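You operate a simulated robot arm through the tools that you are given. There is no shell and no other tool.

You run a simulated robot arm. Do the job below in one go: nothing can be reset, and whatever is moved stays where it is left.

TASK
Fit the blue lamp into the housing, tighten both knobs, then switch the grey tester on and press TEST.

It is judged by the outcome, as a careful person would: the job done as asked, and still so three seconds after it is handed in. It fails if anything else is knocked over, pushed out of place, dropped, spilled or broken.

THE ROBOT
A 7-joint arm with a two-finger parallel gripper, fixed in place. Base frame: the origin is at the foot of the arm, x ahead of it, y to its left, z up. Readings come in mm, rad, newtons and seconds.
Its first joint turns from -2.304 to 2.304 rad. Payload 3.91 kg.
The tool frame sits at the grasp point between the pads (the TCP): z along the fingers, y along the line on which they close. The tips reach 30 mm beyond it. Largest opening 110 mm; finger width 20, thickness 10; the body of the gripper, 48 by 112 mm, starts 55 mm behind the TCP.
Orientation is told as [roll, pitch, yaw] about the base's x, y, z axes, in that order, counted from this pose: with the fingers straight down and closing along the base's y, the tool's x points along the base's -x, its y along +y and its z along -z.

THE INTERFACE
- The arm moves only by the tool apply_moves. Its argument "series" is a list of rows, each a list of 7 numbers: the shift along the base's x, y, z in mm, then the turn, a rotation vector about the base's x, y, z in rad, then the opening in per cent of the stroke, from 0 (shut) to 100 (fully open). In form: [[tx, ty, tz, wx, wy, wz, hand], ...]. A call has 1 to 20 rows; each row shifts and turns the commanded pose from where the row before left it. Rows are played at 5 a second. More than 50 mm and 0.15 rad between two rows, or a gripper value outside its range, and nothing of the call is played. A pose out of reach is approached as far as the arm can. The call stops where the force on the tool passes 90 N (or 10 N more than at its start, if that is more) or the arm is blocked; 0.2 s more then pass. Each finger travels about 108 mm/s and halts on what it meets, pressing with about 41 N; the grip force reading is that of the motor and also rises with nothing between the fingers. The clock runs only during rows and for 0.2 s after the last one: add rows that do not move to give the fingers time. It gives the time, the measured TCP pose, the force on the tool (base axes), the opening and the grip force at its end, in the units of the frame above (readings bear some noise), with the torque about the TCP (base axes, N m) and any sound that the robot's microphone picked up.
- Cameras (640 x 400 px; columns grow to the right, rows downward): "scene" is fixed at [412.4, 496.9, 1598.3]; the picture's right is [-0.98, -0.19, 0.00], its down [-0.18, 0.95, -0.26] and it looks along [0.05, -0.26, -0.97] (base axes); focal length 332 px, centre (320, 200). "wrist" rides on the gripper at [72, 17, -103] in the tool frame; the picture's right is [-0.23, 0.97, 0.00], its down [-0.76, -0.18, -0.62] and it looks along [-0.61, -0.14, 0.78] (tool axes); focal length 222 px, centre (320, 200).
- get_image(camera): a new picture of that camera. No time passes.
- measure_at(camera, pixels): for up to 12 pixels [column, row] of the newest picture of that camera ("zoom" is the newest enlarged one), the place [x, y, z] in the base frame of the surface seen there, good to about 2 mm, but the place of the scene camera against the robot may be out by one fixed shift of up to 18 mm in any direction. No time passes.
- zoom(camera, box): a new picture of the part [left, top, right, bottom] of that camera's present view, enlarged. No time passes.
- finish_job(): hands the job in; it is judged then, once.

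Open the gripper and draw the arm clear of the work before you hand the job in, unless the task says otherwise.

The tools are called after "Call:" as name(argument=value, ...) on one line, values as JSON. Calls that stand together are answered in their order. apply_moves: Moves the arm, as the interface text tells. Its arguments: {"type":"object","properties":{"series":{"type":"array"}},"required":["series"]} The other tools are called the same way: get_image (camera) takes a picture; measure_at (camera, pixels) gives the place of the surface under pixels of a picture; zoom (camera, box) takes an enlarged picture of a part of a camera's view; finish_job () hands the job in.

At the start:

```text
clock: 0.0
tool_pos: [430.8, 332.7, 1264.5]
ee_rot: [0.0, 0.0, -0.002]
wrist_force: [0.1, 0.5, -0.5]
moment: [0.0, 0.0, 0.0]
opening: 110.2
gripper_force: 0.1
```

scene: 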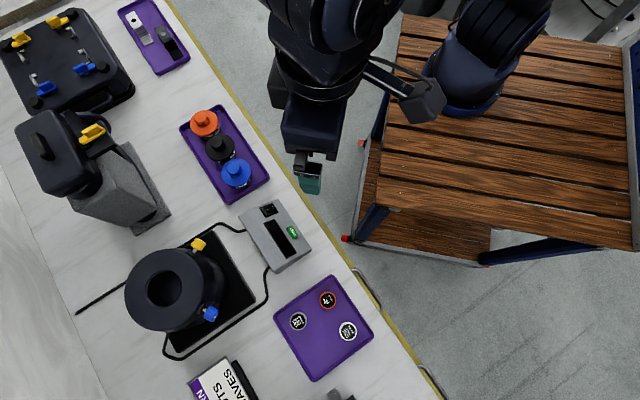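
wrist: 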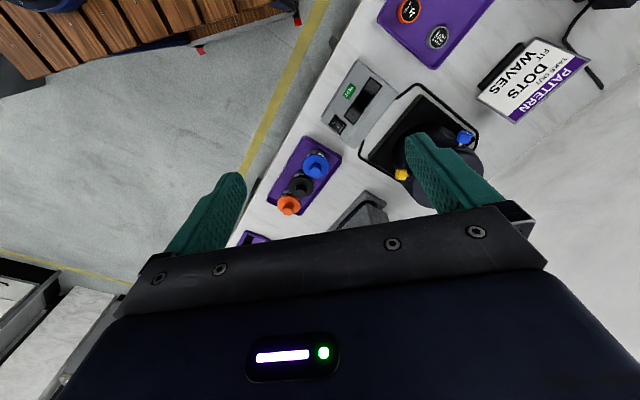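

I start by looking closer at the scene: the lamps tray (around 225,155), the housing (170,285), the tester (275,235) and the sign (220,380).

Call:
zoom(camera="scene", box=[110, 180, 320, 370])

Call:
zoom(camera="scene", box=[170, 90, 280, 210])

Call:
zoom(camera="wrist", box=[220, 0, 620, 250])

```text
2.11 times, centred on (215, 275) of scene
```

zoom: 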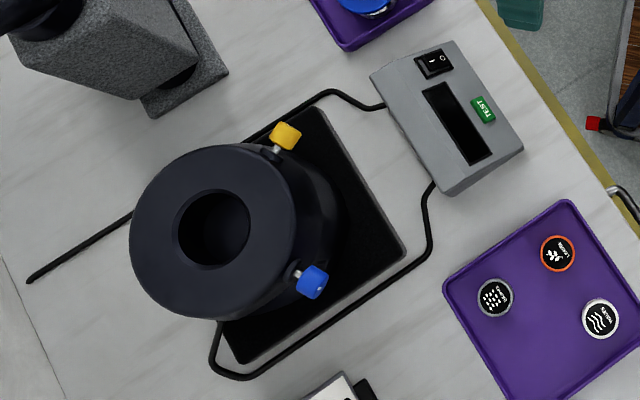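

```text
3.33 times, centred on (225, 150) of scene
```

zoom: 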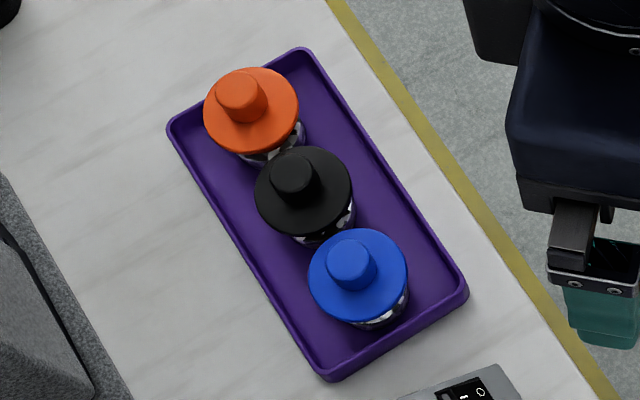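

```text
1.60 times, centred on (420, 125) of wrist
```

zoom: 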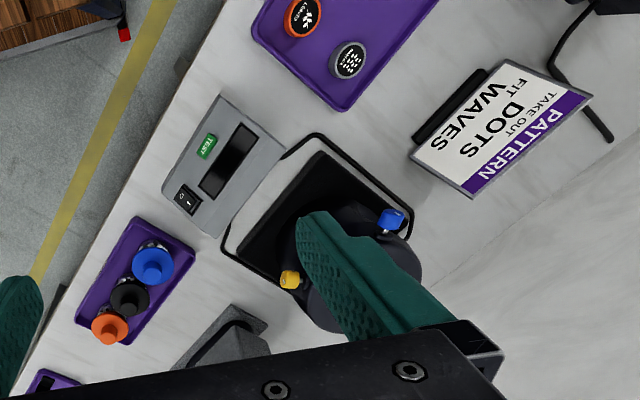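

The sign at (220,380) and other pieces of equipment at the left (60,55) and (90,150) need a closer look, to know which one is the lamp housing.

Call:
zoom(camera="scene", box=[0, 0, 200, 125])

Call:
zoom(camera="scene", box=[0, 90, 200, 245])

Call:
zoom(camera="scene", box=[170, 270, 380, 400])

Call:
measure_at(camera="scene", pixels=[[235, 172], [236, 186], [246, 193], [164, 287], [128, 290], [200, 288], [199, 244], [211, 314], [269, 210], [293, 232], [220, 300], [262, 195]])

```text
3.20 times, centred on (100, 62) of scene
```

zoom: 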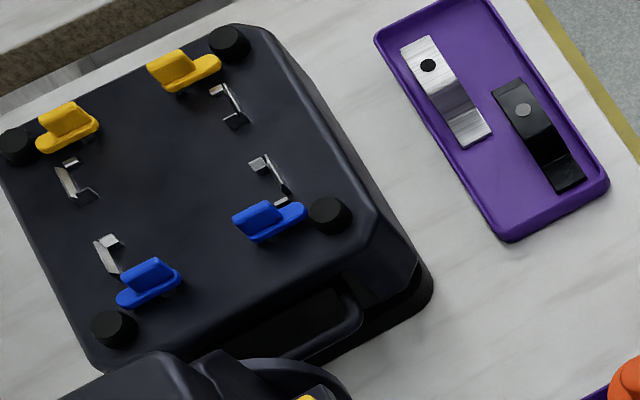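

```text
2.58 times, centred on (100, 168) of scene
```

zoom: 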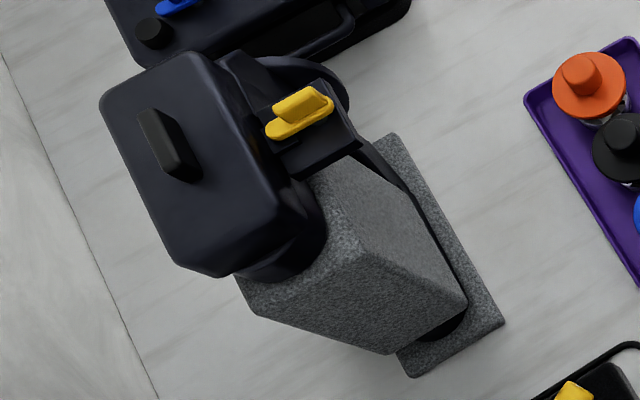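

```text
3.05 times, centred on (275, 335) of scene
```

zoom: 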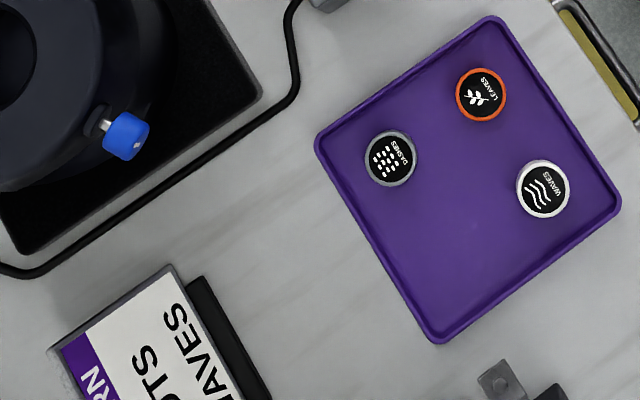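

```text
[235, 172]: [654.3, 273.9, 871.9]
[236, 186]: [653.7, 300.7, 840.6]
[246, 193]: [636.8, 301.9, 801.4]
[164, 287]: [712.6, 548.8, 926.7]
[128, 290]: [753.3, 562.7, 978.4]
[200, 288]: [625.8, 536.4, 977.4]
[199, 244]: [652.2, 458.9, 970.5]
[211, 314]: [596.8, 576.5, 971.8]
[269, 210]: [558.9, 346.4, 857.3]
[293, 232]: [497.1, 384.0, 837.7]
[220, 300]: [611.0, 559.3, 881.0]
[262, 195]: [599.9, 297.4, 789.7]
```

The round housing with two thumb-knobs (yellow at 199,244 and blue at 211,314) and an open socket is the one at (164,287), cabled to the grey tester. I move the arm lower toward the lamp tray to view the blue lamp with the wrist camera.

Call:
apply_moves(series=[[14, -5, -42, 0, 0, 0, 100], [14, -5, -42, 0, 0, 0, 100], [14, -5, -42, 0, 0, 0, 100], [14, -5, -42, 0, 0, 0, 100], [14, -5, -42, 0, 0, 0, 100]])

Call:
get_image(camera="wrist")

```text
clock: 1.2
tool_pos: [500.0, 307.1, 1054.7]
ee_rot: [0.0, 0.001, -0.001]
wrist_force: [-0.2, 0.1, -0.4]
moment: [0.03, -0.05, -0.03]
opening: 110.0
gripper_force: 0.0
```

```text
taken
```

wrist: 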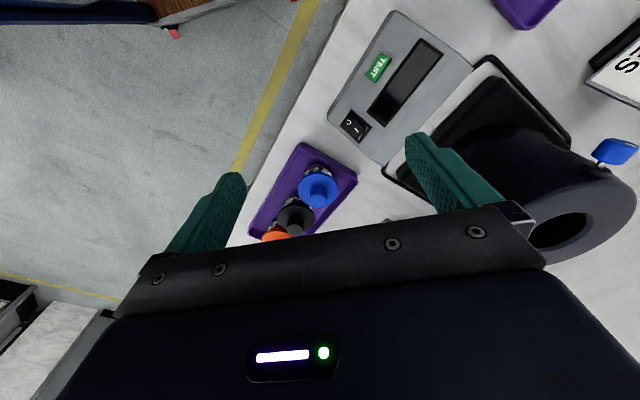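

Call:
zoom(camera="wrist", box=[235, 120, 395, 250])

Call:
zoom(camera="wrist", box=[320, 0, 640, 200])

Call:
measure_at(camera="wrist", pixels=[[318, 199], [320, 186], [318, 176], [297, 225], [342, 190], [570, 228], [602, 152], [380, 68], [352, 122], [362, 126], [400, 90], [300, 130]])

```text
3.08 times, centred on (315, 185) of wrist
```

zoom: 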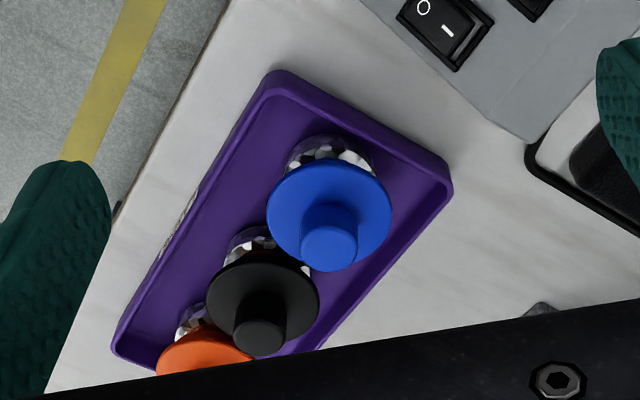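

```text
2.00 times, centred on (480, 100) of wrist
```

zoom: 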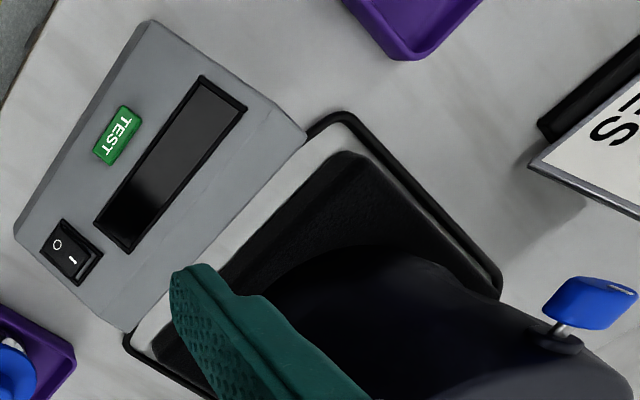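

```text
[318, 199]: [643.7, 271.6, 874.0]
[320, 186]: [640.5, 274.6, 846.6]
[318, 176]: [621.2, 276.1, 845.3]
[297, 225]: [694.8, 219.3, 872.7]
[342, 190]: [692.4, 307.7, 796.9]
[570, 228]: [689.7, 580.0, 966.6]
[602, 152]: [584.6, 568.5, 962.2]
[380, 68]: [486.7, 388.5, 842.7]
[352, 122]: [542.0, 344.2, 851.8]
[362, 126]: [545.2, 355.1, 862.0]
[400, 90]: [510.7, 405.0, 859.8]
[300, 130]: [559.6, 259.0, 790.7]
```

The blue lamp's knob top reads about (644,272,874) with the flange at z≈846. Next I move up and over to look down at the housing socket and its knobs.

Call:
apply_moves(series=[[0, 10, 45, 0, 0, 0, 100], [0, 35, 30, 0, 0, 0, 100], [9, 45, 17, 0, 0, 0, 100], [10, 45, 0, 0, 0, 0, 100], [10, 45, 0, 0, 0, 0, 100], [10, 45, 0, 0, 0, 0, 100], [10, 45, 0, 0, 0, 0, 100]])

Call:
get_image(camera="wrist")

Call:
zoom(camera="wrist", box=[210, 80, 450, 240])

```text
clock: 2.8
tool_pos: [549.4, 578.3, 1148.1]
ee_rot: [-0.001, -0.001, -0.002]
wrist_force: [-0.2, -0.1, 1.4]
moment: [0.07, 0.0, 0.0]
opening: 109.8
gripper_force: 0.1
```

```text
taken
```

wrist: 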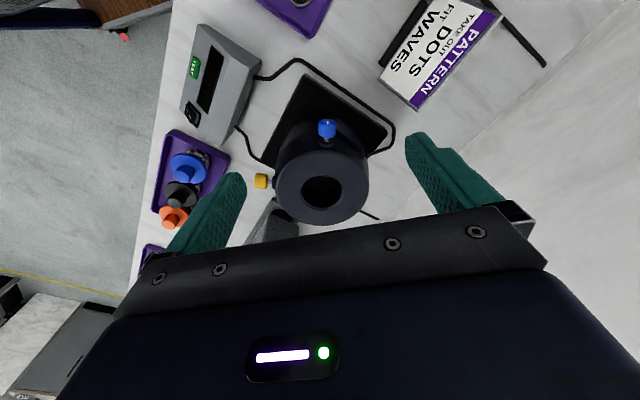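

```text
2.50 times, centred on (330, 160) of wrist
```

zoom: 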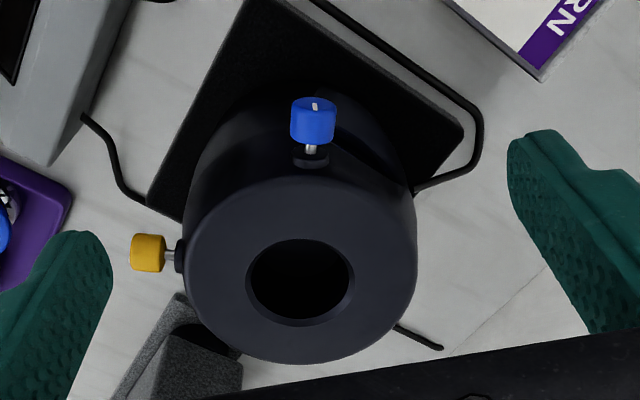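

The socket hole sits near zoom pixel (300,280), the blue knob at (313,120) with a white mark on its end face, the yellow knob at (148,253). I measure the rim and the knobs.

Call:
measure_at(camera="zoom", pixels=[[195, 260], [408, 260], [300, 355], [300, 195], [300, 275], [240, 275], [358, 285], [300, 325], [300, 230], [313, 118], [148, 253], [300, 250]])

Call:
zoom(camera="wrist", box=[280, 140, 360, 220])

Call:
zoom(camera="wrist", box=[290, 100, 370, 150])

Call:
zoom(camera="wrist", box=[240, 155, 320, 205])

```text
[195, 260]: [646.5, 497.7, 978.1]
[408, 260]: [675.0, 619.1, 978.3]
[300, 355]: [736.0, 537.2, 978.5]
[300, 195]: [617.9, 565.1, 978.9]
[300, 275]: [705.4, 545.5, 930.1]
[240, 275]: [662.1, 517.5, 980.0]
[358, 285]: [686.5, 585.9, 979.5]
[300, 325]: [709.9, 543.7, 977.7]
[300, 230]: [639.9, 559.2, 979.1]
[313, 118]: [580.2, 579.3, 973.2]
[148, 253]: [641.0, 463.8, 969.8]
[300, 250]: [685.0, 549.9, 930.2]
```

```text
5.00 times, centred on (320, 180) of wrist
```

zoom: 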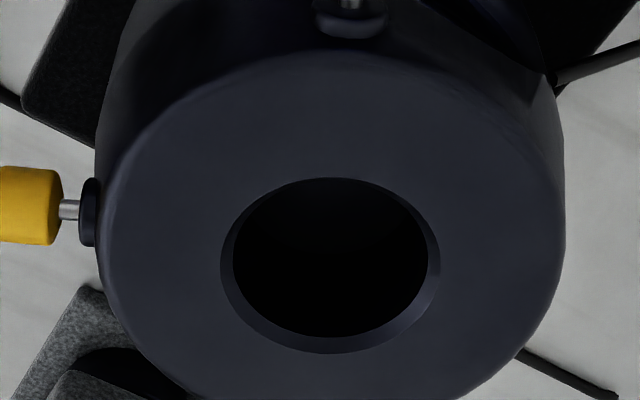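

```text
8.00 times, centred on (330, 125) of wrist
```

zoom: 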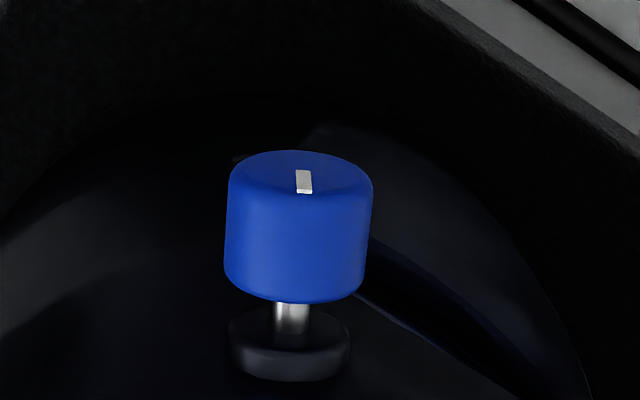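

```text
8.00 times, centred on (280, 180) of wrist
```

zoom: 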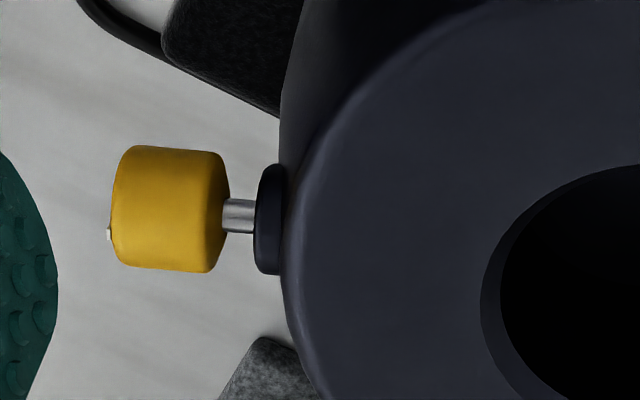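

Hole centre works out near (674.5,551.5) with rim z≈978, and the knobs are ~25 mm cylinders with horizontal radial axes. Next I go back over the blue lamp for a close view before gripping.

Call:
apply_moves(series=[[2, -48, 0, 0, 0, 0, 100], [4, -48, 0, 0, 0, 0, 100], [4, -48, 0, 0, 0, 0, 100], [4, -48, -10, 0, 0, 0, 100], [4, -48, -10, 0, 0, 0, 100], [4, -48, -10, 0, 0, 0, 100], [4, 0, -42, 0, 0, 0, 100], [0, 0, -42, 0, 0, 0, 100], [0, 0, -42, 0, 0, 0, 100], [0, 0, -42, 0, 0, 0, 100]])

Call:
get_image(camera="wrist")

Call:
zoom(camera="wrist", box=[260, 140, 380, 230])

```text
clock: 5.0
tool_pos: [575.6, 290.2, 950.8]
ee_rot: [0.001, -0.002, 0.0]
wrist_force: [-0.9, 0.2, 0.3]
moment: [0.02, -0.02, 0.0]
opening: 109.8
gripper_force: 0.0
```

```text
taken
```

wrist: 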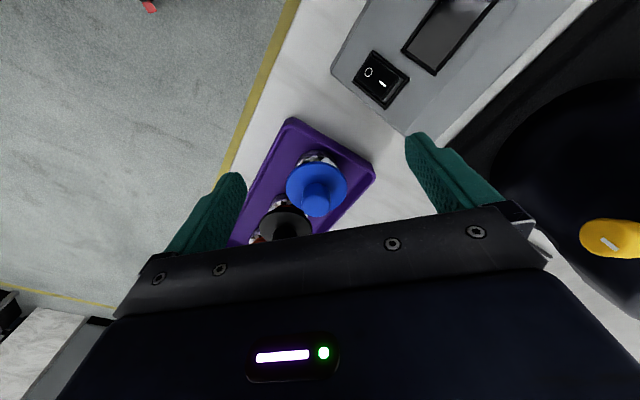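

```text
4.44 times, centred on (320, 185) of wrist
```

zoom: 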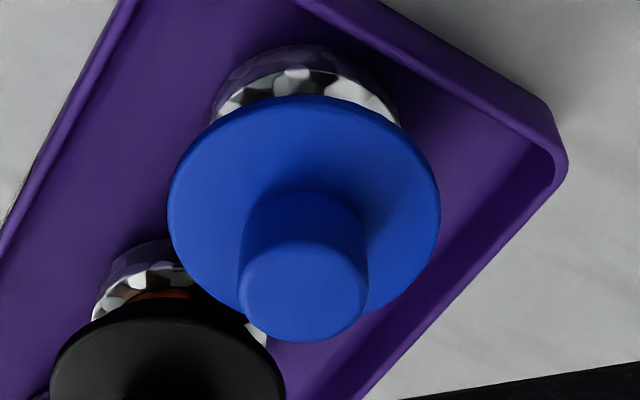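

Call:
measure_at(camera="zoom", pixels=[[304, 290], [250, 290], [358, 290], [304, 335], [304, 250], [180, 210], [432, 210], [304, 105], [304, 180], [304, 88], [370, 350], [210, 130]])

Call:
zoom(camera="wrist", box=[330, 0, 500, 120])

Call:
zoom(camera="wrist", box=[540, 180, 640, 280])

```text
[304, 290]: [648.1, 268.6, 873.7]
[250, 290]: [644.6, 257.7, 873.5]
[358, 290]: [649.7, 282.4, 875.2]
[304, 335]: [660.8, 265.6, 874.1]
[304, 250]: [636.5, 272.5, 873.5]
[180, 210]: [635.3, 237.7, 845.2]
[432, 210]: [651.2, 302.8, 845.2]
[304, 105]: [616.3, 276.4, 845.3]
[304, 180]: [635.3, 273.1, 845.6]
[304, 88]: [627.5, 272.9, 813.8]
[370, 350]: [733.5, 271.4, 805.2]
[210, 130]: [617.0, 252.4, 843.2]
```

```text
3.33 times, centred on (415, 60) of wrist
```

zoom: 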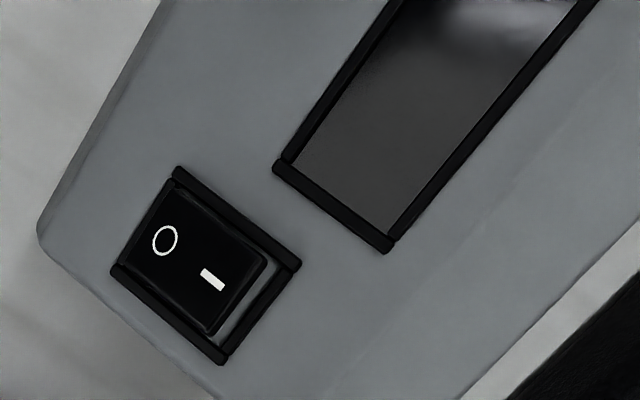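

```text
4.00 times, centred on (590, 230) of wrist
```

zoom: 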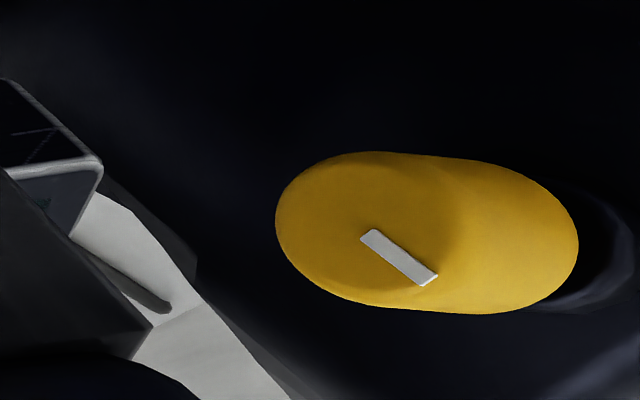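

The lamp knob top is centred near (648.5,269.5,874) and the flange top is at z≈845. I move above it, descend so the fingertips stop ~6 mm above the flange, with partial opening.

Call:
apply_moves(series=[[40, -12, 0, 0, 0, 0, 70], [33, -8.7, 0, 0, 0, 0, 70], [0, 0, -30, 0, 0, 0, 70], [0, 0, -20, 0, 0, 0, 70], [0, 0, 0, 0, 0, 0, 70]])

Call:
get_image(camera="wrist")

Call:
zoom(camera="scene", box=[180, 110, 300, 220])

```text
clock: 6.2
tool_pos: [649.0, 268.5, 899.9]
ee_rot: [0.0, -0.001, 0.0]
wrist_force: [0.3, -0.2, 0.6]
moment: [0.0, 0.0, 0.01]
opening: 77.2
gripper_force: 0.1
```

```text
taken
```

wrist: 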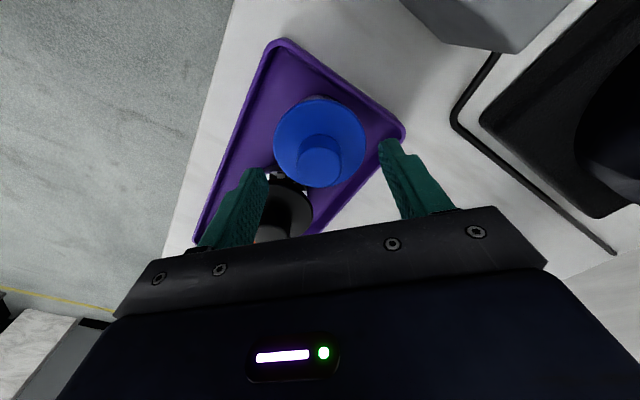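

```text
3.64 times, centred on (240, 165) of scene
```

zoom: 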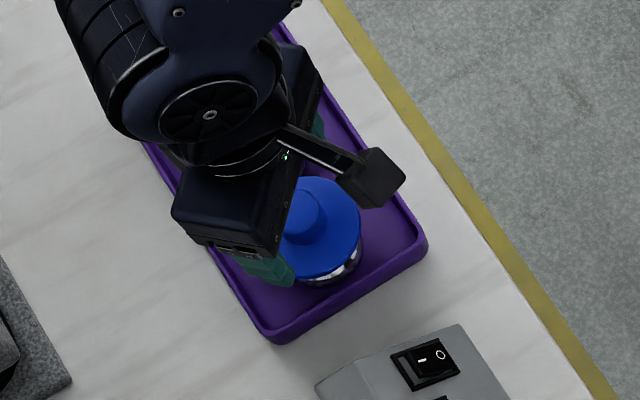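

The lamp's knob (320,160) sits between the fingers; I check its centre and the flange once more from this close position.

Call:
zoom(camera="wrist", box=[260, 90, 380, 200])

Call:
measure_at(camera="wrist", pixels=[[320, 160], [300, 160], [340, 160], [320, 184], [320, 142], [276, 143], [363, 143], [320, 98], [320, 110]])

```text
3.64 times, centred on (320, 145) of wrist
```

zoom: 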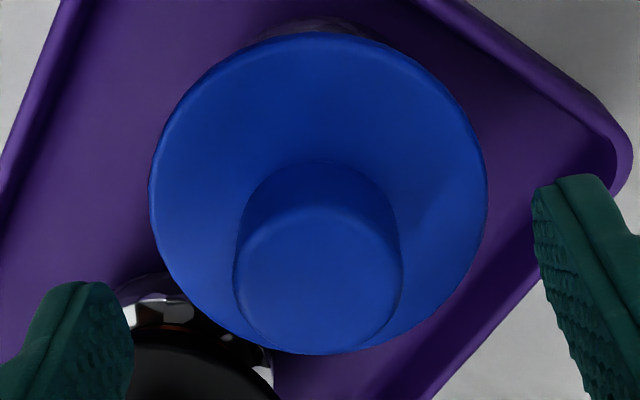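

```text
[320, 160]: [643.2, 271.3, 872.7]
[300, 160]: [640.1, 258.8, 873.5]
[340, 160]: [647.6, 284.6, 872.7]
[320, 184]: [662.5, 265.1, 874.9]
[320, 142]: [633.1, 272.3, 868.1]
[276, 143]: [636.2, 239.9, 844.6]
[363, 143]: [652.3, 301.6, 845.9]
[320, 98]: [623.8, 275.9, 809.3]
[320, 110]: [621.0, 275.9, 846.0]
```

The knob centre (zoom 318,280) matches the TCP within 1 mm. I lower 18 mm and close the fingers on it.

Call:
apply_moves(series=[[0, 0.5, -9, 0, 0, 0, 70], [0, 0, -9, 0, 0, 0, 70], [0, 0, 0, 0, 0, 0, 40], [0, 0, 0, 0, 0, 0, 10], [0, 0, 0, 0, 0, 0, 10], [0, 0, 0, 0, 0, 0, 10]])

Call:
get_image(camera="wrist")

```text
clock: 7.6
tool_pos: [648.2, 269.9, 881.9]
ee_rot: [0.001, 0.0, 0.0]
wrist_force: [0.5, -0.1, 0.3]
moment: [0.03, -0.08, -0.01]
opening: 30.5
gripper_force: 41.3
```

```text
taken
```

wrist: 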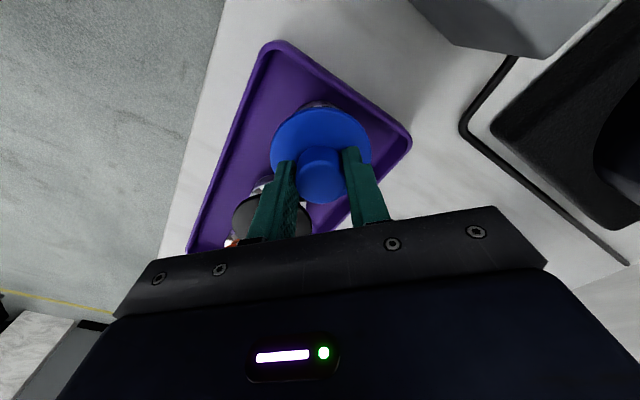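

The grip holds at 30.5 mm with 41 N. I lift straight up slowly first, then higher to clear the neighbours.

Call:
apply_moves(series=[[0, 0, 10, 0, 0, 0, 10], [0, 0, 20, 0, 0, 0, 10], [0, 0, 30, 0, 0, 0, 10], [0, 0, 35, 0, 0, 0, 10], [0, 0, 35, 0, 0, 0, 10], [0, 0, 35, 0, 0, 0, 10], [0, 0, 35, 0, 0, 0, 10], [0, 0, 10, 0, 0, 0, 10]])

Call:
get_image(camera="wrist")

Call:
get_image(camera="scene")

```text
clock: 9.4
tool_pos: [649.2, 268.6, 1091.3]
ee_rot: [-0.001, 0.001, 0.001]
wrist_force: [0.0, -0.1, -1.8]
moment: [-0.02, 0.01, 0.0]
opening: 30.1
gripper_force: 40.4
```

```text
taken
```

wrist: 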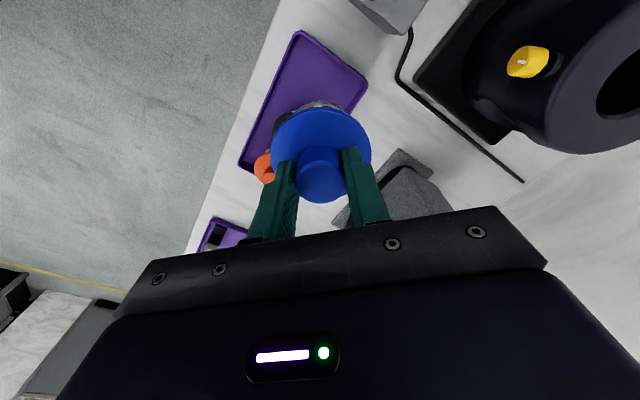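

```text
taken
```

scene: 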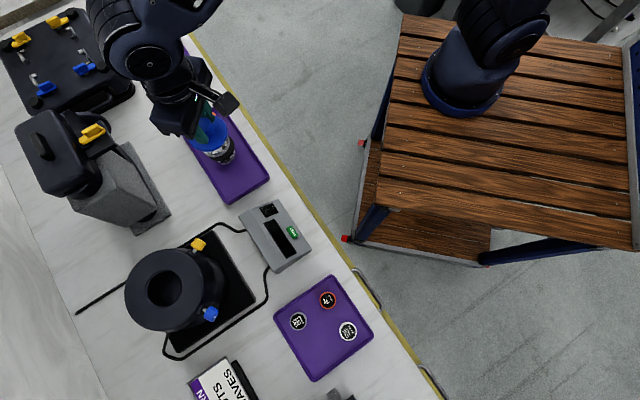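

The lamp is lifted (scene 213,140). I zoom on it to see the form of its lower part and whether there is any key.

Call:
zoom(camera="scene", box=[185, 100, 265, 180])

Call:
zoom(camera="wrist", box=[240, 80, 400, 220])

Call:
zoom(camera="wrist", box=[440, 0, 640, 160])

Call:
measure_at(camera="wrist", pixels=[[320, 178], [275, 143], [368, 143], [320, 111], [600, 90], [620, 115], [560, 110], [526, 62], [621, 62]])

```text
5.00 times, centred on (225, 140) of scene
```

zoom: 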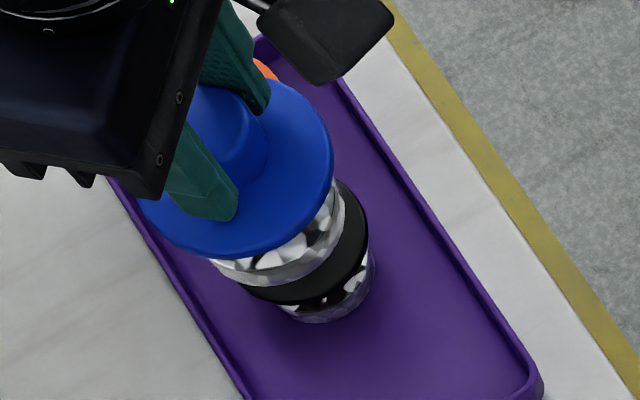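

```text
2.86 times, centred on (320, 150) of wrist
```

zoom: 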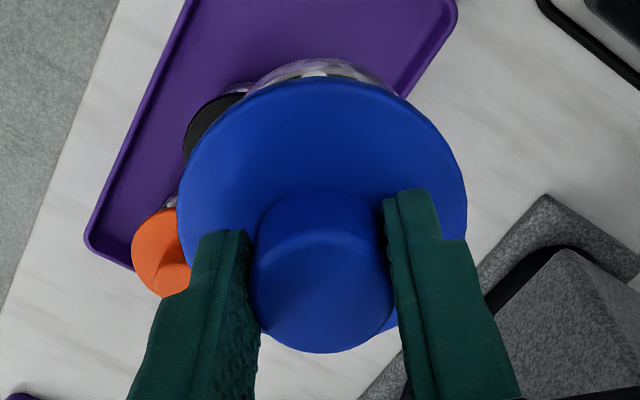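

```text
2.50 times, centred on (540, 80) of wrist
```

zoom: 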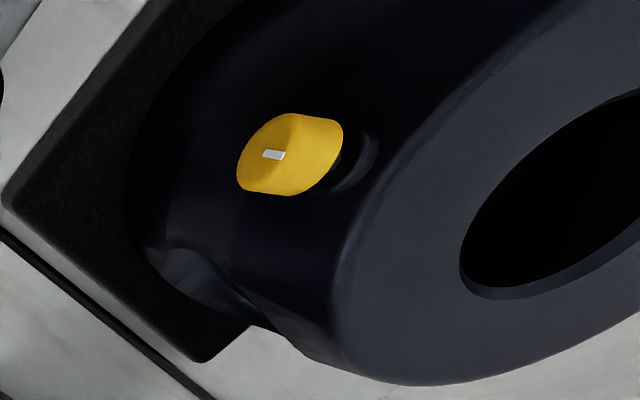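

```text
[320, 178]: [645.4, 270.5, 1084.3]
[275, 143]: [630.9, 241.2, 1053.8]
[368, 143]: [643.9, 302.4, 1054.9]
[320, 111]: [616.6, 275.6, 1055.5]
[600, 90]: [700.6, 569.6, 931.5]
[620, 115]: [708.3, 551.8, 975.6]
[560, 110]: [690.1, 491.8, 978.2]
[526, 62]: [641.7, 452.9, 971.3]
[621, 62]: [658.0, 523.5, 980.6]
```

The lamp is a plain round body below the flange, no key visible. I carry it toward the housing, stopping short so that the hole is visible beside the lamp for a refined measurement.

Call:
apply_moves(series=[[-7, 30, 10, 0, 0, 0, 10], [-7, 45, 10, 0, 0, 0, 10], [-7, 50, 0, 0, 0, 0, 10], [-8, 46, 0, 0, 0, 0, 10], [0, 0, 0, 0, 0, 0, 10]])

Call:
get_image(camera="wrist")

Call:
zoom(camera="wrist", box=[360, 70, 520, 190])

```text
refused: row 3 steps farther than a row can; nothing moved
```

```text
taken
```

wrist: 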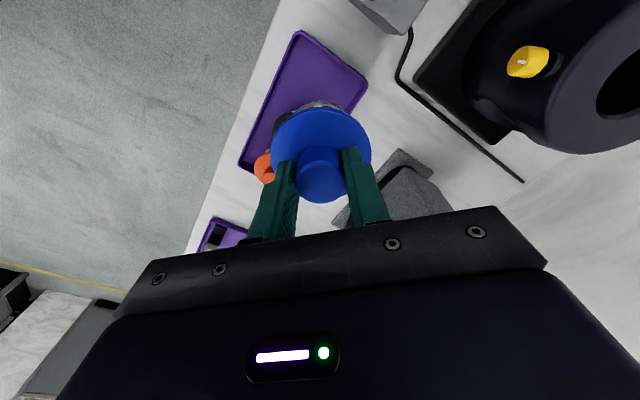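

```text
3.33 times, centred on (440, 130) of wrist
```

zoom: 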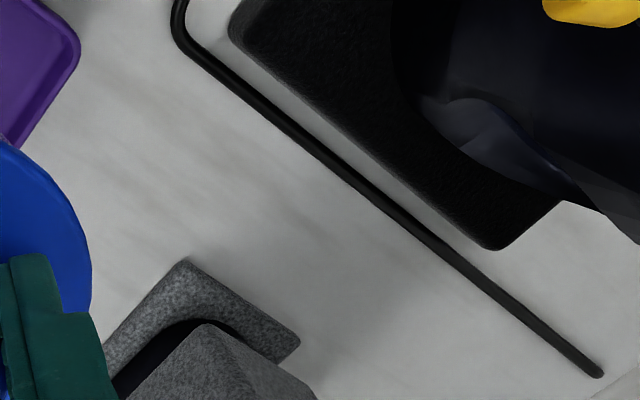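

The step was refused as slightly over 50 mm; the arm has not moved. I repeat with smaller steps.

Call:
apply_moves(series=[[-6, 30, 10, 0, 0, 0, 10], [-6, 40, 10, 0, 0, 0, 10], [-6, 40, 0, 0, 0, 0, 10], [-6, 40, 0, 0, 0, 0, 10], [-5, 21, 0, 0, 0, 0, 10], [0, 0, 0, 0, 0, 0, 10]])

Call:
get_image(camera="wrist")

Call:
zoom(camera="wrist", box=[360, 70, 520, 190])

```text
clock: 10.8
tool_pos: [618.6, 440.5, 1111.6]
ee_rot: [0.0, 0.0, 0.001]
wrist_force: [0.9, 0.6, -1.5]
moment: [-0.02, 0.01, -0.01]
opening: 30.5
gripper_force: 40.9
```

```text
taken
```

wrist: 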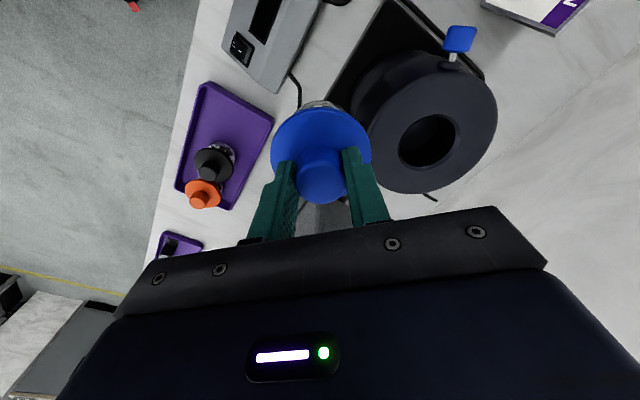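

```text
3.33 times, centred on (440, 130) of wrist
```

zoom: 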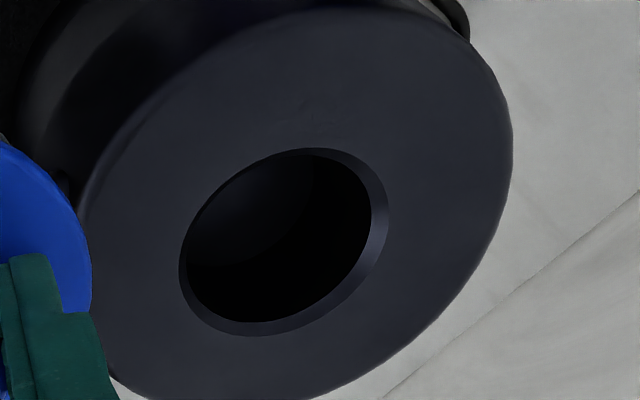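

I measure points just outside the rim edge around the hole (zoom ellipse from 178 to 391 across, 148 to 336 down) and inside it.

Call:
measure_at(camera="zoom", pixels=[[176, 270], [394, 205], [315, 145], [245, 339], [350, 156], [200, 320], [210, 200], [365, 270], [375, 215], [240, 328], [280, 240], [330, 200]])

```text
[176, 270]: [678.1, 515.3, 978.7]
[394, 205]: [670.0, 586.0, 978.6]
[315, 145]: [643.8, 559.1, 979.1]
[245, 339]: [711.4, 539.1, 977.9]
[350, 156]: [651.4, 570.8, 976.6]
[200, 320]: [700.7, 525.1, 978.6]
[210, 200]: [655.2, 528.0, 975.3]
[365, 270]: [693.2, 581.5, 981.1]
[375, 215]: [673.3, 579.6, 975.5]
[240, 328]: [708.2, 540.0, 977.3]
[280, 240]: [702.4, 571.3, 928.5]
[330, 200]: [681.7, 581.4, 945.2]
```

The fitted hole centre is about (675,551) with rim radius ≈35 mm, close to the flange radius, so I need good centring. I move the lamp over the hole at the present height and check.

Call:
apply_moves(series=[[19, 37, 0, 0, 0, 0, 10], [19, 37, 0, 0, 0, 0, 10], [18, 36, 0, 0, 0, 0, 10], [0, 0, 0, 0, 0, 0, 10]])

Call:
get_image(camera="wrist")

Call:
zoom(camera="scene", box=[100, 200, 240, 340])

```text
clock: 11.8
tool_pos: [675.2, 550.5, 1110.9]
ee_rot: [0.0, 0.001, 0.0]
wrist_force: [0.9, 0.4, -2.3]
moment: [0.01, -0.02, -0.03]
opening: 30.3
gripper_force: 41.2
```

```text
taken
```

wrist: 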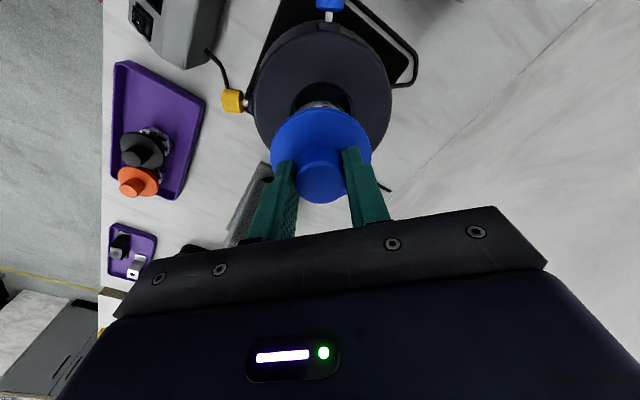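

```text
2.86 times, centred on (170, 270) of scene
```

zoom: 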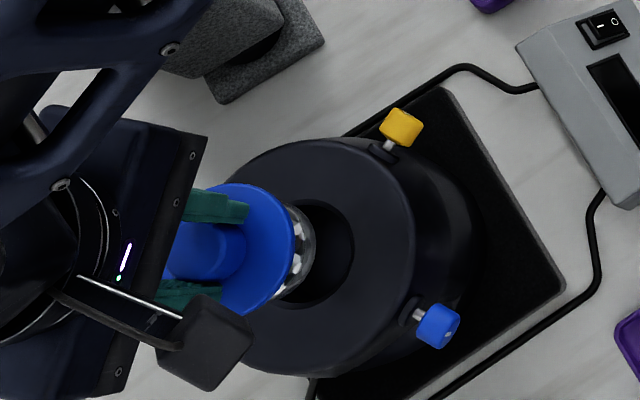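

The lamp bulb overlaps the hole properly in both views. I descend to where the bulb is entering the hole and watch the forces.

Call:
apply_moves(series=[[0, 0, -20, 0, 0, 0, 10], [0, 0, -15, 0, 0, 0, 10], [0, 0, -12, 0, 0, 0, 10], [0, 0, 0, 0, 0, 0, 10]])

Call:
get_image(camera="wrist")

Call:
zoom(camera="wrist", box=[220, 20, 420, 220])

Call:
zoom(camera="scene", box=[120, 230, 220, 340])

```text
clock: 12.8
tool_pos: [675.1, 550.3, 1063.7]
ee_rot: [0.0, 0.002, 0.0]
wrist_force: [0.5, 0.6, -1.4]
moment: [0.0, 0.02, 0.04]
opening: 30.1
gripper_force: 41.2
```

```text
taken
```

wrist: 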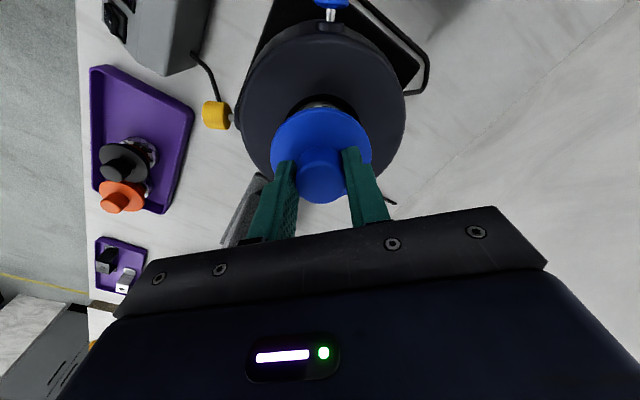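

```text
2.00 times, centred on (320, 120) of wrist
```

zoom: 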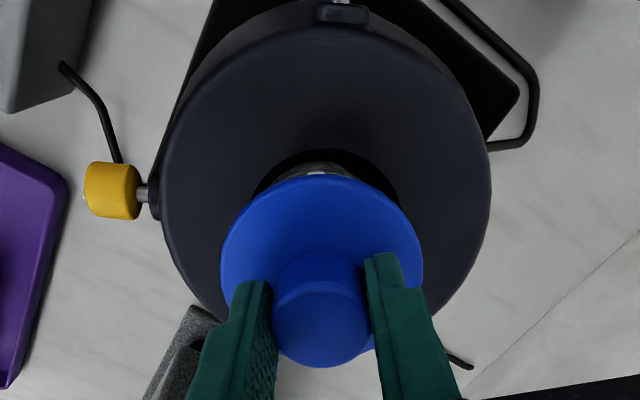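

```text
3.64 times, centred on (170, 285) of scene
```

zoom: 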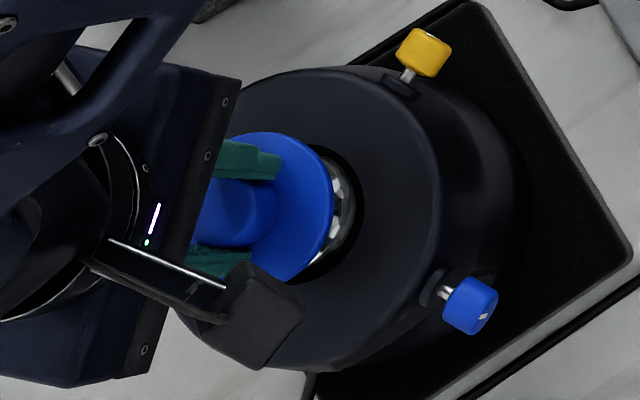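

The bulb is entering the hole with no side force. I continue down in smaller steps.

Call:
apply_moves(series=[[0, 0, -10, 0, 0, 0, 10], [0, 0, -10, 0, 0, 0, 10], [0, 0, -8, 0, 0, 0, 10], [0, 0, -4, 0, 0, 0, 10], [0, 0, 0, 0, 0, 0, 10]])

Call:
get_image(camera="wrist")

Call:
zoom(camera="wrist", box=[220, 50, 420, 220])

Call:
zoom(camera="scene", box=[120, 230, 220, 340])

```text
clock: 14.0
tool_pos: [675.4, 550.4, 1032.9]
ee_rot: [0.002, 0.0, -0.002]
wrist_force: [7.5, 10.1, 2.8]
moment: [0.54, -0.43, 0.04]
opening: 30.3
gripper_force: 41.2
```

```text
taken
```

wrist: 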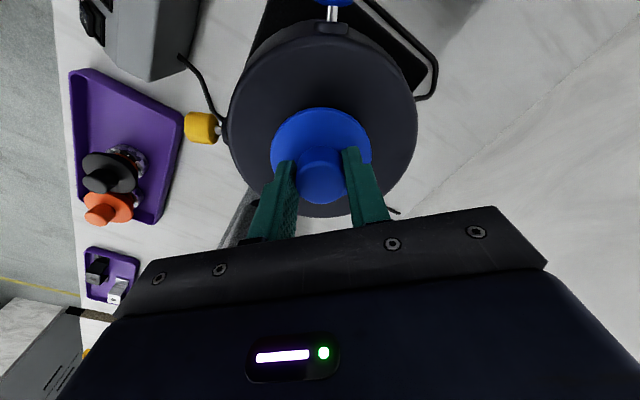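

```text
2.35 times, centred on (320, 135) of wrist
```

zoom: 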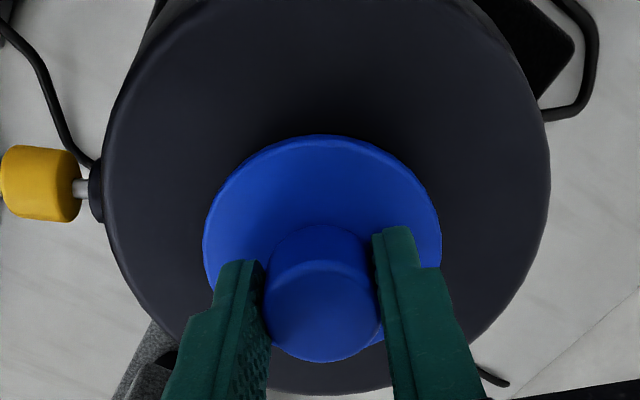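

```text
3.64 times, centred on (170, 285) of scene
```

zoom: 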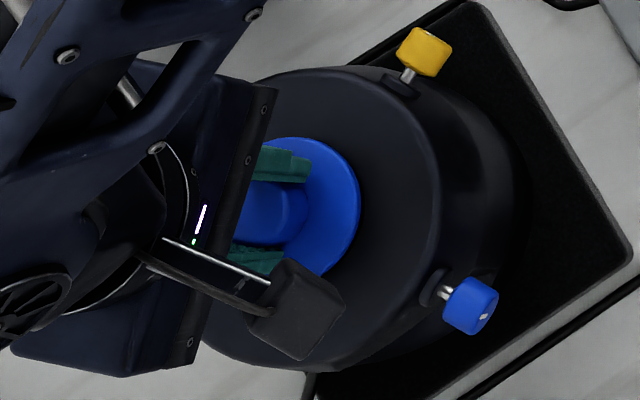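

A side force of (7.5, 10.1) N has built up, so the lamp touches the wall on the -x,-y side. I shift the lamp slightly toward +x,+y and see whether it relaxes.

Call:
apply_moves(series=[[0.7, 1.0, 0, 0, 0, 0, 10], [0, 0, 0, 0, 0, 0, 10]])

```text
clock: 14.6
tool_pos: [675.8, 551.8, 1032.2]
ee_rot: [-0.002, 0.002, 0.0]
wrist_force: [2.3, 2.2, -3.2]
moment: [0.09, -0.11, -0.01]
opening: 30.0
gripper_force: 41.5
```

The force relaxed to about 2 N. I add a hair more and continue down in 2 mm steps.

Call:
apply_moves(series=[[0.3, 0.3, 0, 0, 0, 0, 10], [0, 0, -2, 0, 0, 0, 10], [0, 0, -2, 0, 0, 0, 10], [0, 0, -2, 0, 0, 0, 10], [0, 0, 0, 0, 0, 0, 10]])

```text
clock: 15.8
tool_pos: [676.3, 551.8, 1025.5]
ee_rot: [-0.002, 0.0, 0.0]
wrist_force: [0.8, -0.6, -2.3]
moment: [0.01, 0.0, 0.0]
opening: 30.5
gripper_force: 40.9
```

The lamp slides freely now. I continue down until it seats.

Call:
apply_moves(series=[[0, 0, -2, 0, 0, 0, 10], [0, 0, -2, 0, 0, 0, 10], [0, 0, -2, 0, 0, 0, 10], [0, 0, 0, 0, 0, 0, 10]])

Call:
get_image(camera="wrist")

Call:
zoom(camera="wrist", box=[220, 70, 420, 220])

Call:
zoom(camera="scene", box=[120, 230, 220, 340])

```text
clock: 16.8
tool_pos: [676.6, 551.3, 1020.9]
ee_rot: [0.002, -0.002, 0.0]
wrist_force: [0.1, -1.7, 17.2]
moment: [-0.24, 0.56, 0.02]
opening: 30.1
gripper_force: 41.0
```

```text
taken
```

wrist: 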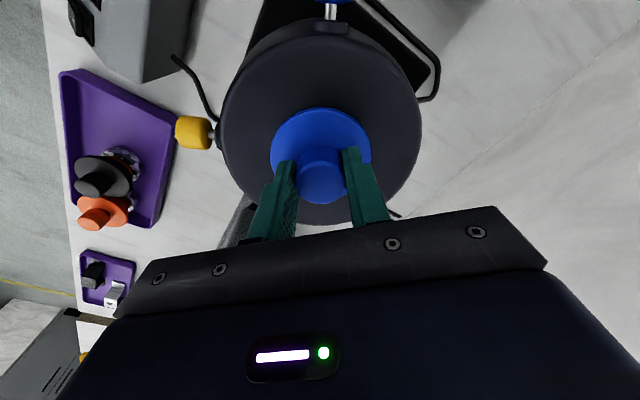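

```text
2.67 times, centred on (320, 145) of wrist
```

zoom: 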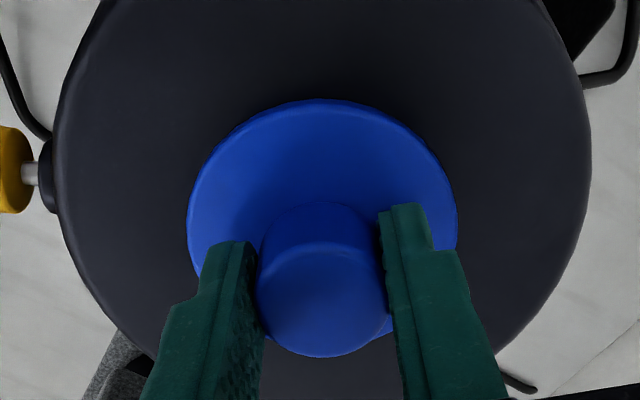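

```text
3.64 times, centred on (170, 285) of scene
```

zoom: 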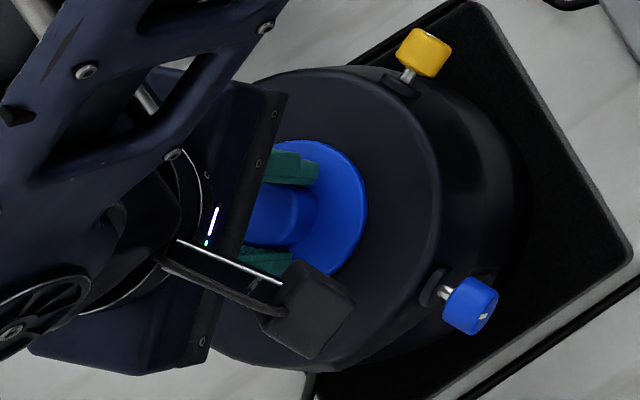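

The lamp seats at TCP z≈1021 with 17 N, so its flange rests on the rim (top ≈984). I ease the push slightly, then open the fingers.

Call:
apply_moves(series=[[0, 0, 1, 0, 0, 0, 10], [0, 0, 0, 0, 0, 0, 32], [0, 0, 0, 0, 0, 0, 45], [0, 0, 0, 0, 0, 0, 60], [0, 0, 0, 0, 0, 0, 60]])

Call:
get_image(camera="wrist")

Call:
zoom(camera="wrist", box=[220, 70, 420, 220])

```text
clock: 18.0
tool_pos: [677.2, 551.6, 1020.9]
ee_rot: [-0.001, 0.0, 0.002]
wrist_force: [-0.3, 0.2, -0.8]
moment: [0.02, -0.02, 0.04]
opening: 66.2
gripper_force: 0.1
```

```text
taken
```

wrist: 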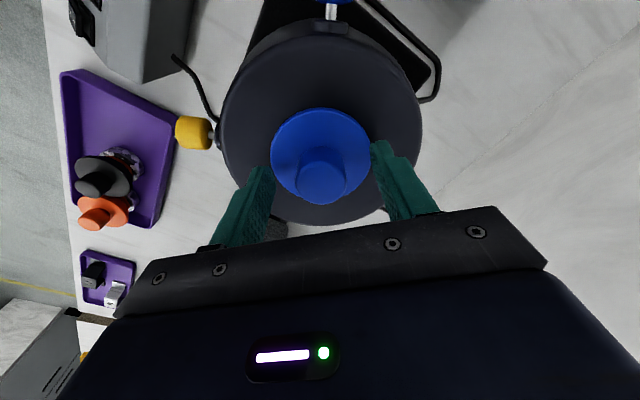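

```text
2.67 times, centred on (320, 145) of wrist
```

zoom: 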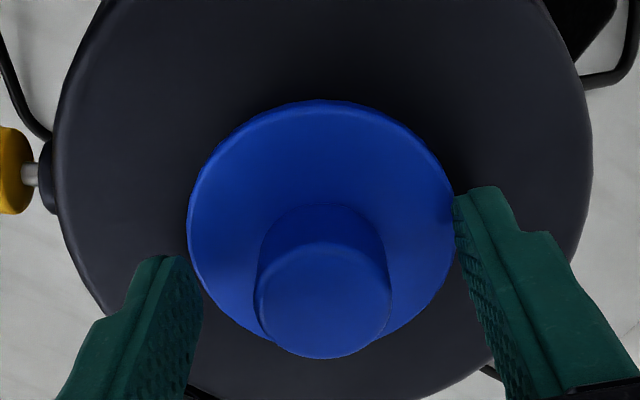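

The lamp is released and sits in place. I raise straight up and then check that the flange is level.

Call:
apply_moves(series=[[0, 0, 20, 0, 0, 0, 70], [-10, 0, 40, 0, 0, 0, 70], [-30, 0, 35, 0, 0, 0, 70], [-40, 0, 20, 0, 0, 0, 70], [-30, 0, 10, 0, 0, 0, 70]])

Call:
get_image(camera="wrist")

Call:
zoom(camera="wrist", box=[220, 60, 420, 210])

Call:
measure_at(camera="zoom", pixels=[[320, 200], [320, 300], [200, 200], [440, 200], [320, 120], [320, 60]])

```text
clock: 19.2
tool_pos: [566.9, 552.9, 1145.1]
ee_rot: [0.001, -0.001, 0.001]
wrist_force: [0.2, -0.4, -0.6]
moment: [0.02, 0.04, -0.01]
opening: 77.1
gripper_force: 0.2
```

```text
taken
```

wrist: 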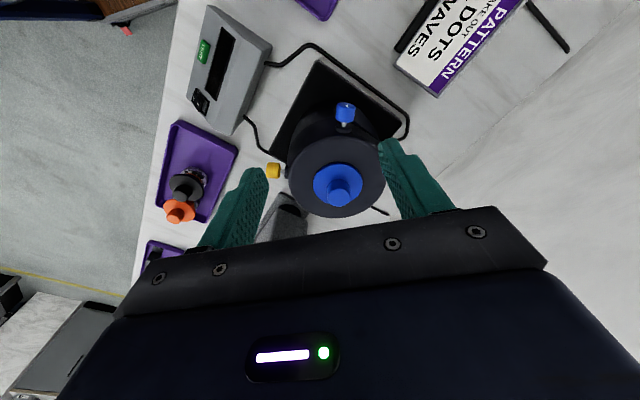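

```text
2.67 times, centred on (320, 135) of wrist
```

zoom: 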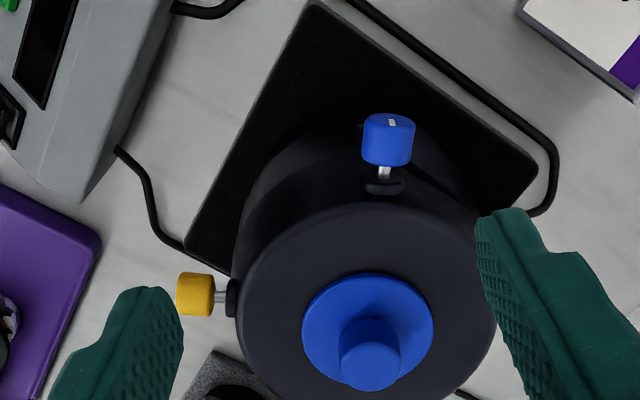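

```text
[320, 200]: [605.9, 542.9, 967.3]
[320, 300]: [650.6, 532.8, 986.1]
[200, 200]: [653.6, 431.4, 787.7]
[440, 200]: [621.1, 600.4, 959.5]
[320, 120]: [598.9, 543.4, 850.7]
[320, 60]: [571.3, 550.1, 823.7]
```

I check that the flange is level with a few flange points, and measure the knobs' ends.

Call:
zoom(camera="wrist", box=[250, 90, 400, 220])

Call:
measure_at(camera="wrist", pixels=[[316, 185], [360, 185], [338, 168], [326, 202], [355, 198], [338, 190], [300, 185], [378, 185], [345, 106], [345, 113], [271, 170], [275, 170]])

```text
3.08 times, centred on (325, 155) of wrist
```

zoom: 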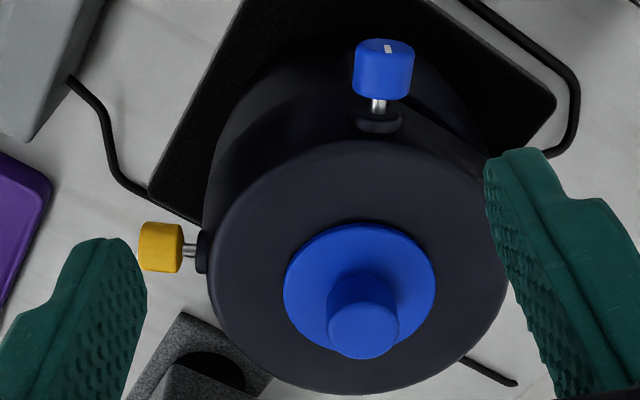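

```text
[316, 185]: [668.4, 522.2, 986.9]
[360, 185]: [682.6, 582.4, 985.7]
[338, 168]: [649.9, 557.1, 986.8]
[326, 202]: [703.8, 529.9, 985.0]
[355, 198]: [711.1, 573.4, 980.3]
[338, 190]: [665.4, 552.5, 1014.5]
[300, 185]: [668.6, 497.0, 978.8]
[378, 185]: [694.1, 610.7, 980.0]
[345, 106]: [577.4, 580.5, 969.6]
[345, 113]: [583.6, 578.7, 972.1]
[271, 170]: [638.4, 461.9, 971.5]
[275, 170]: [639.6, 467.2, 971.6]
```

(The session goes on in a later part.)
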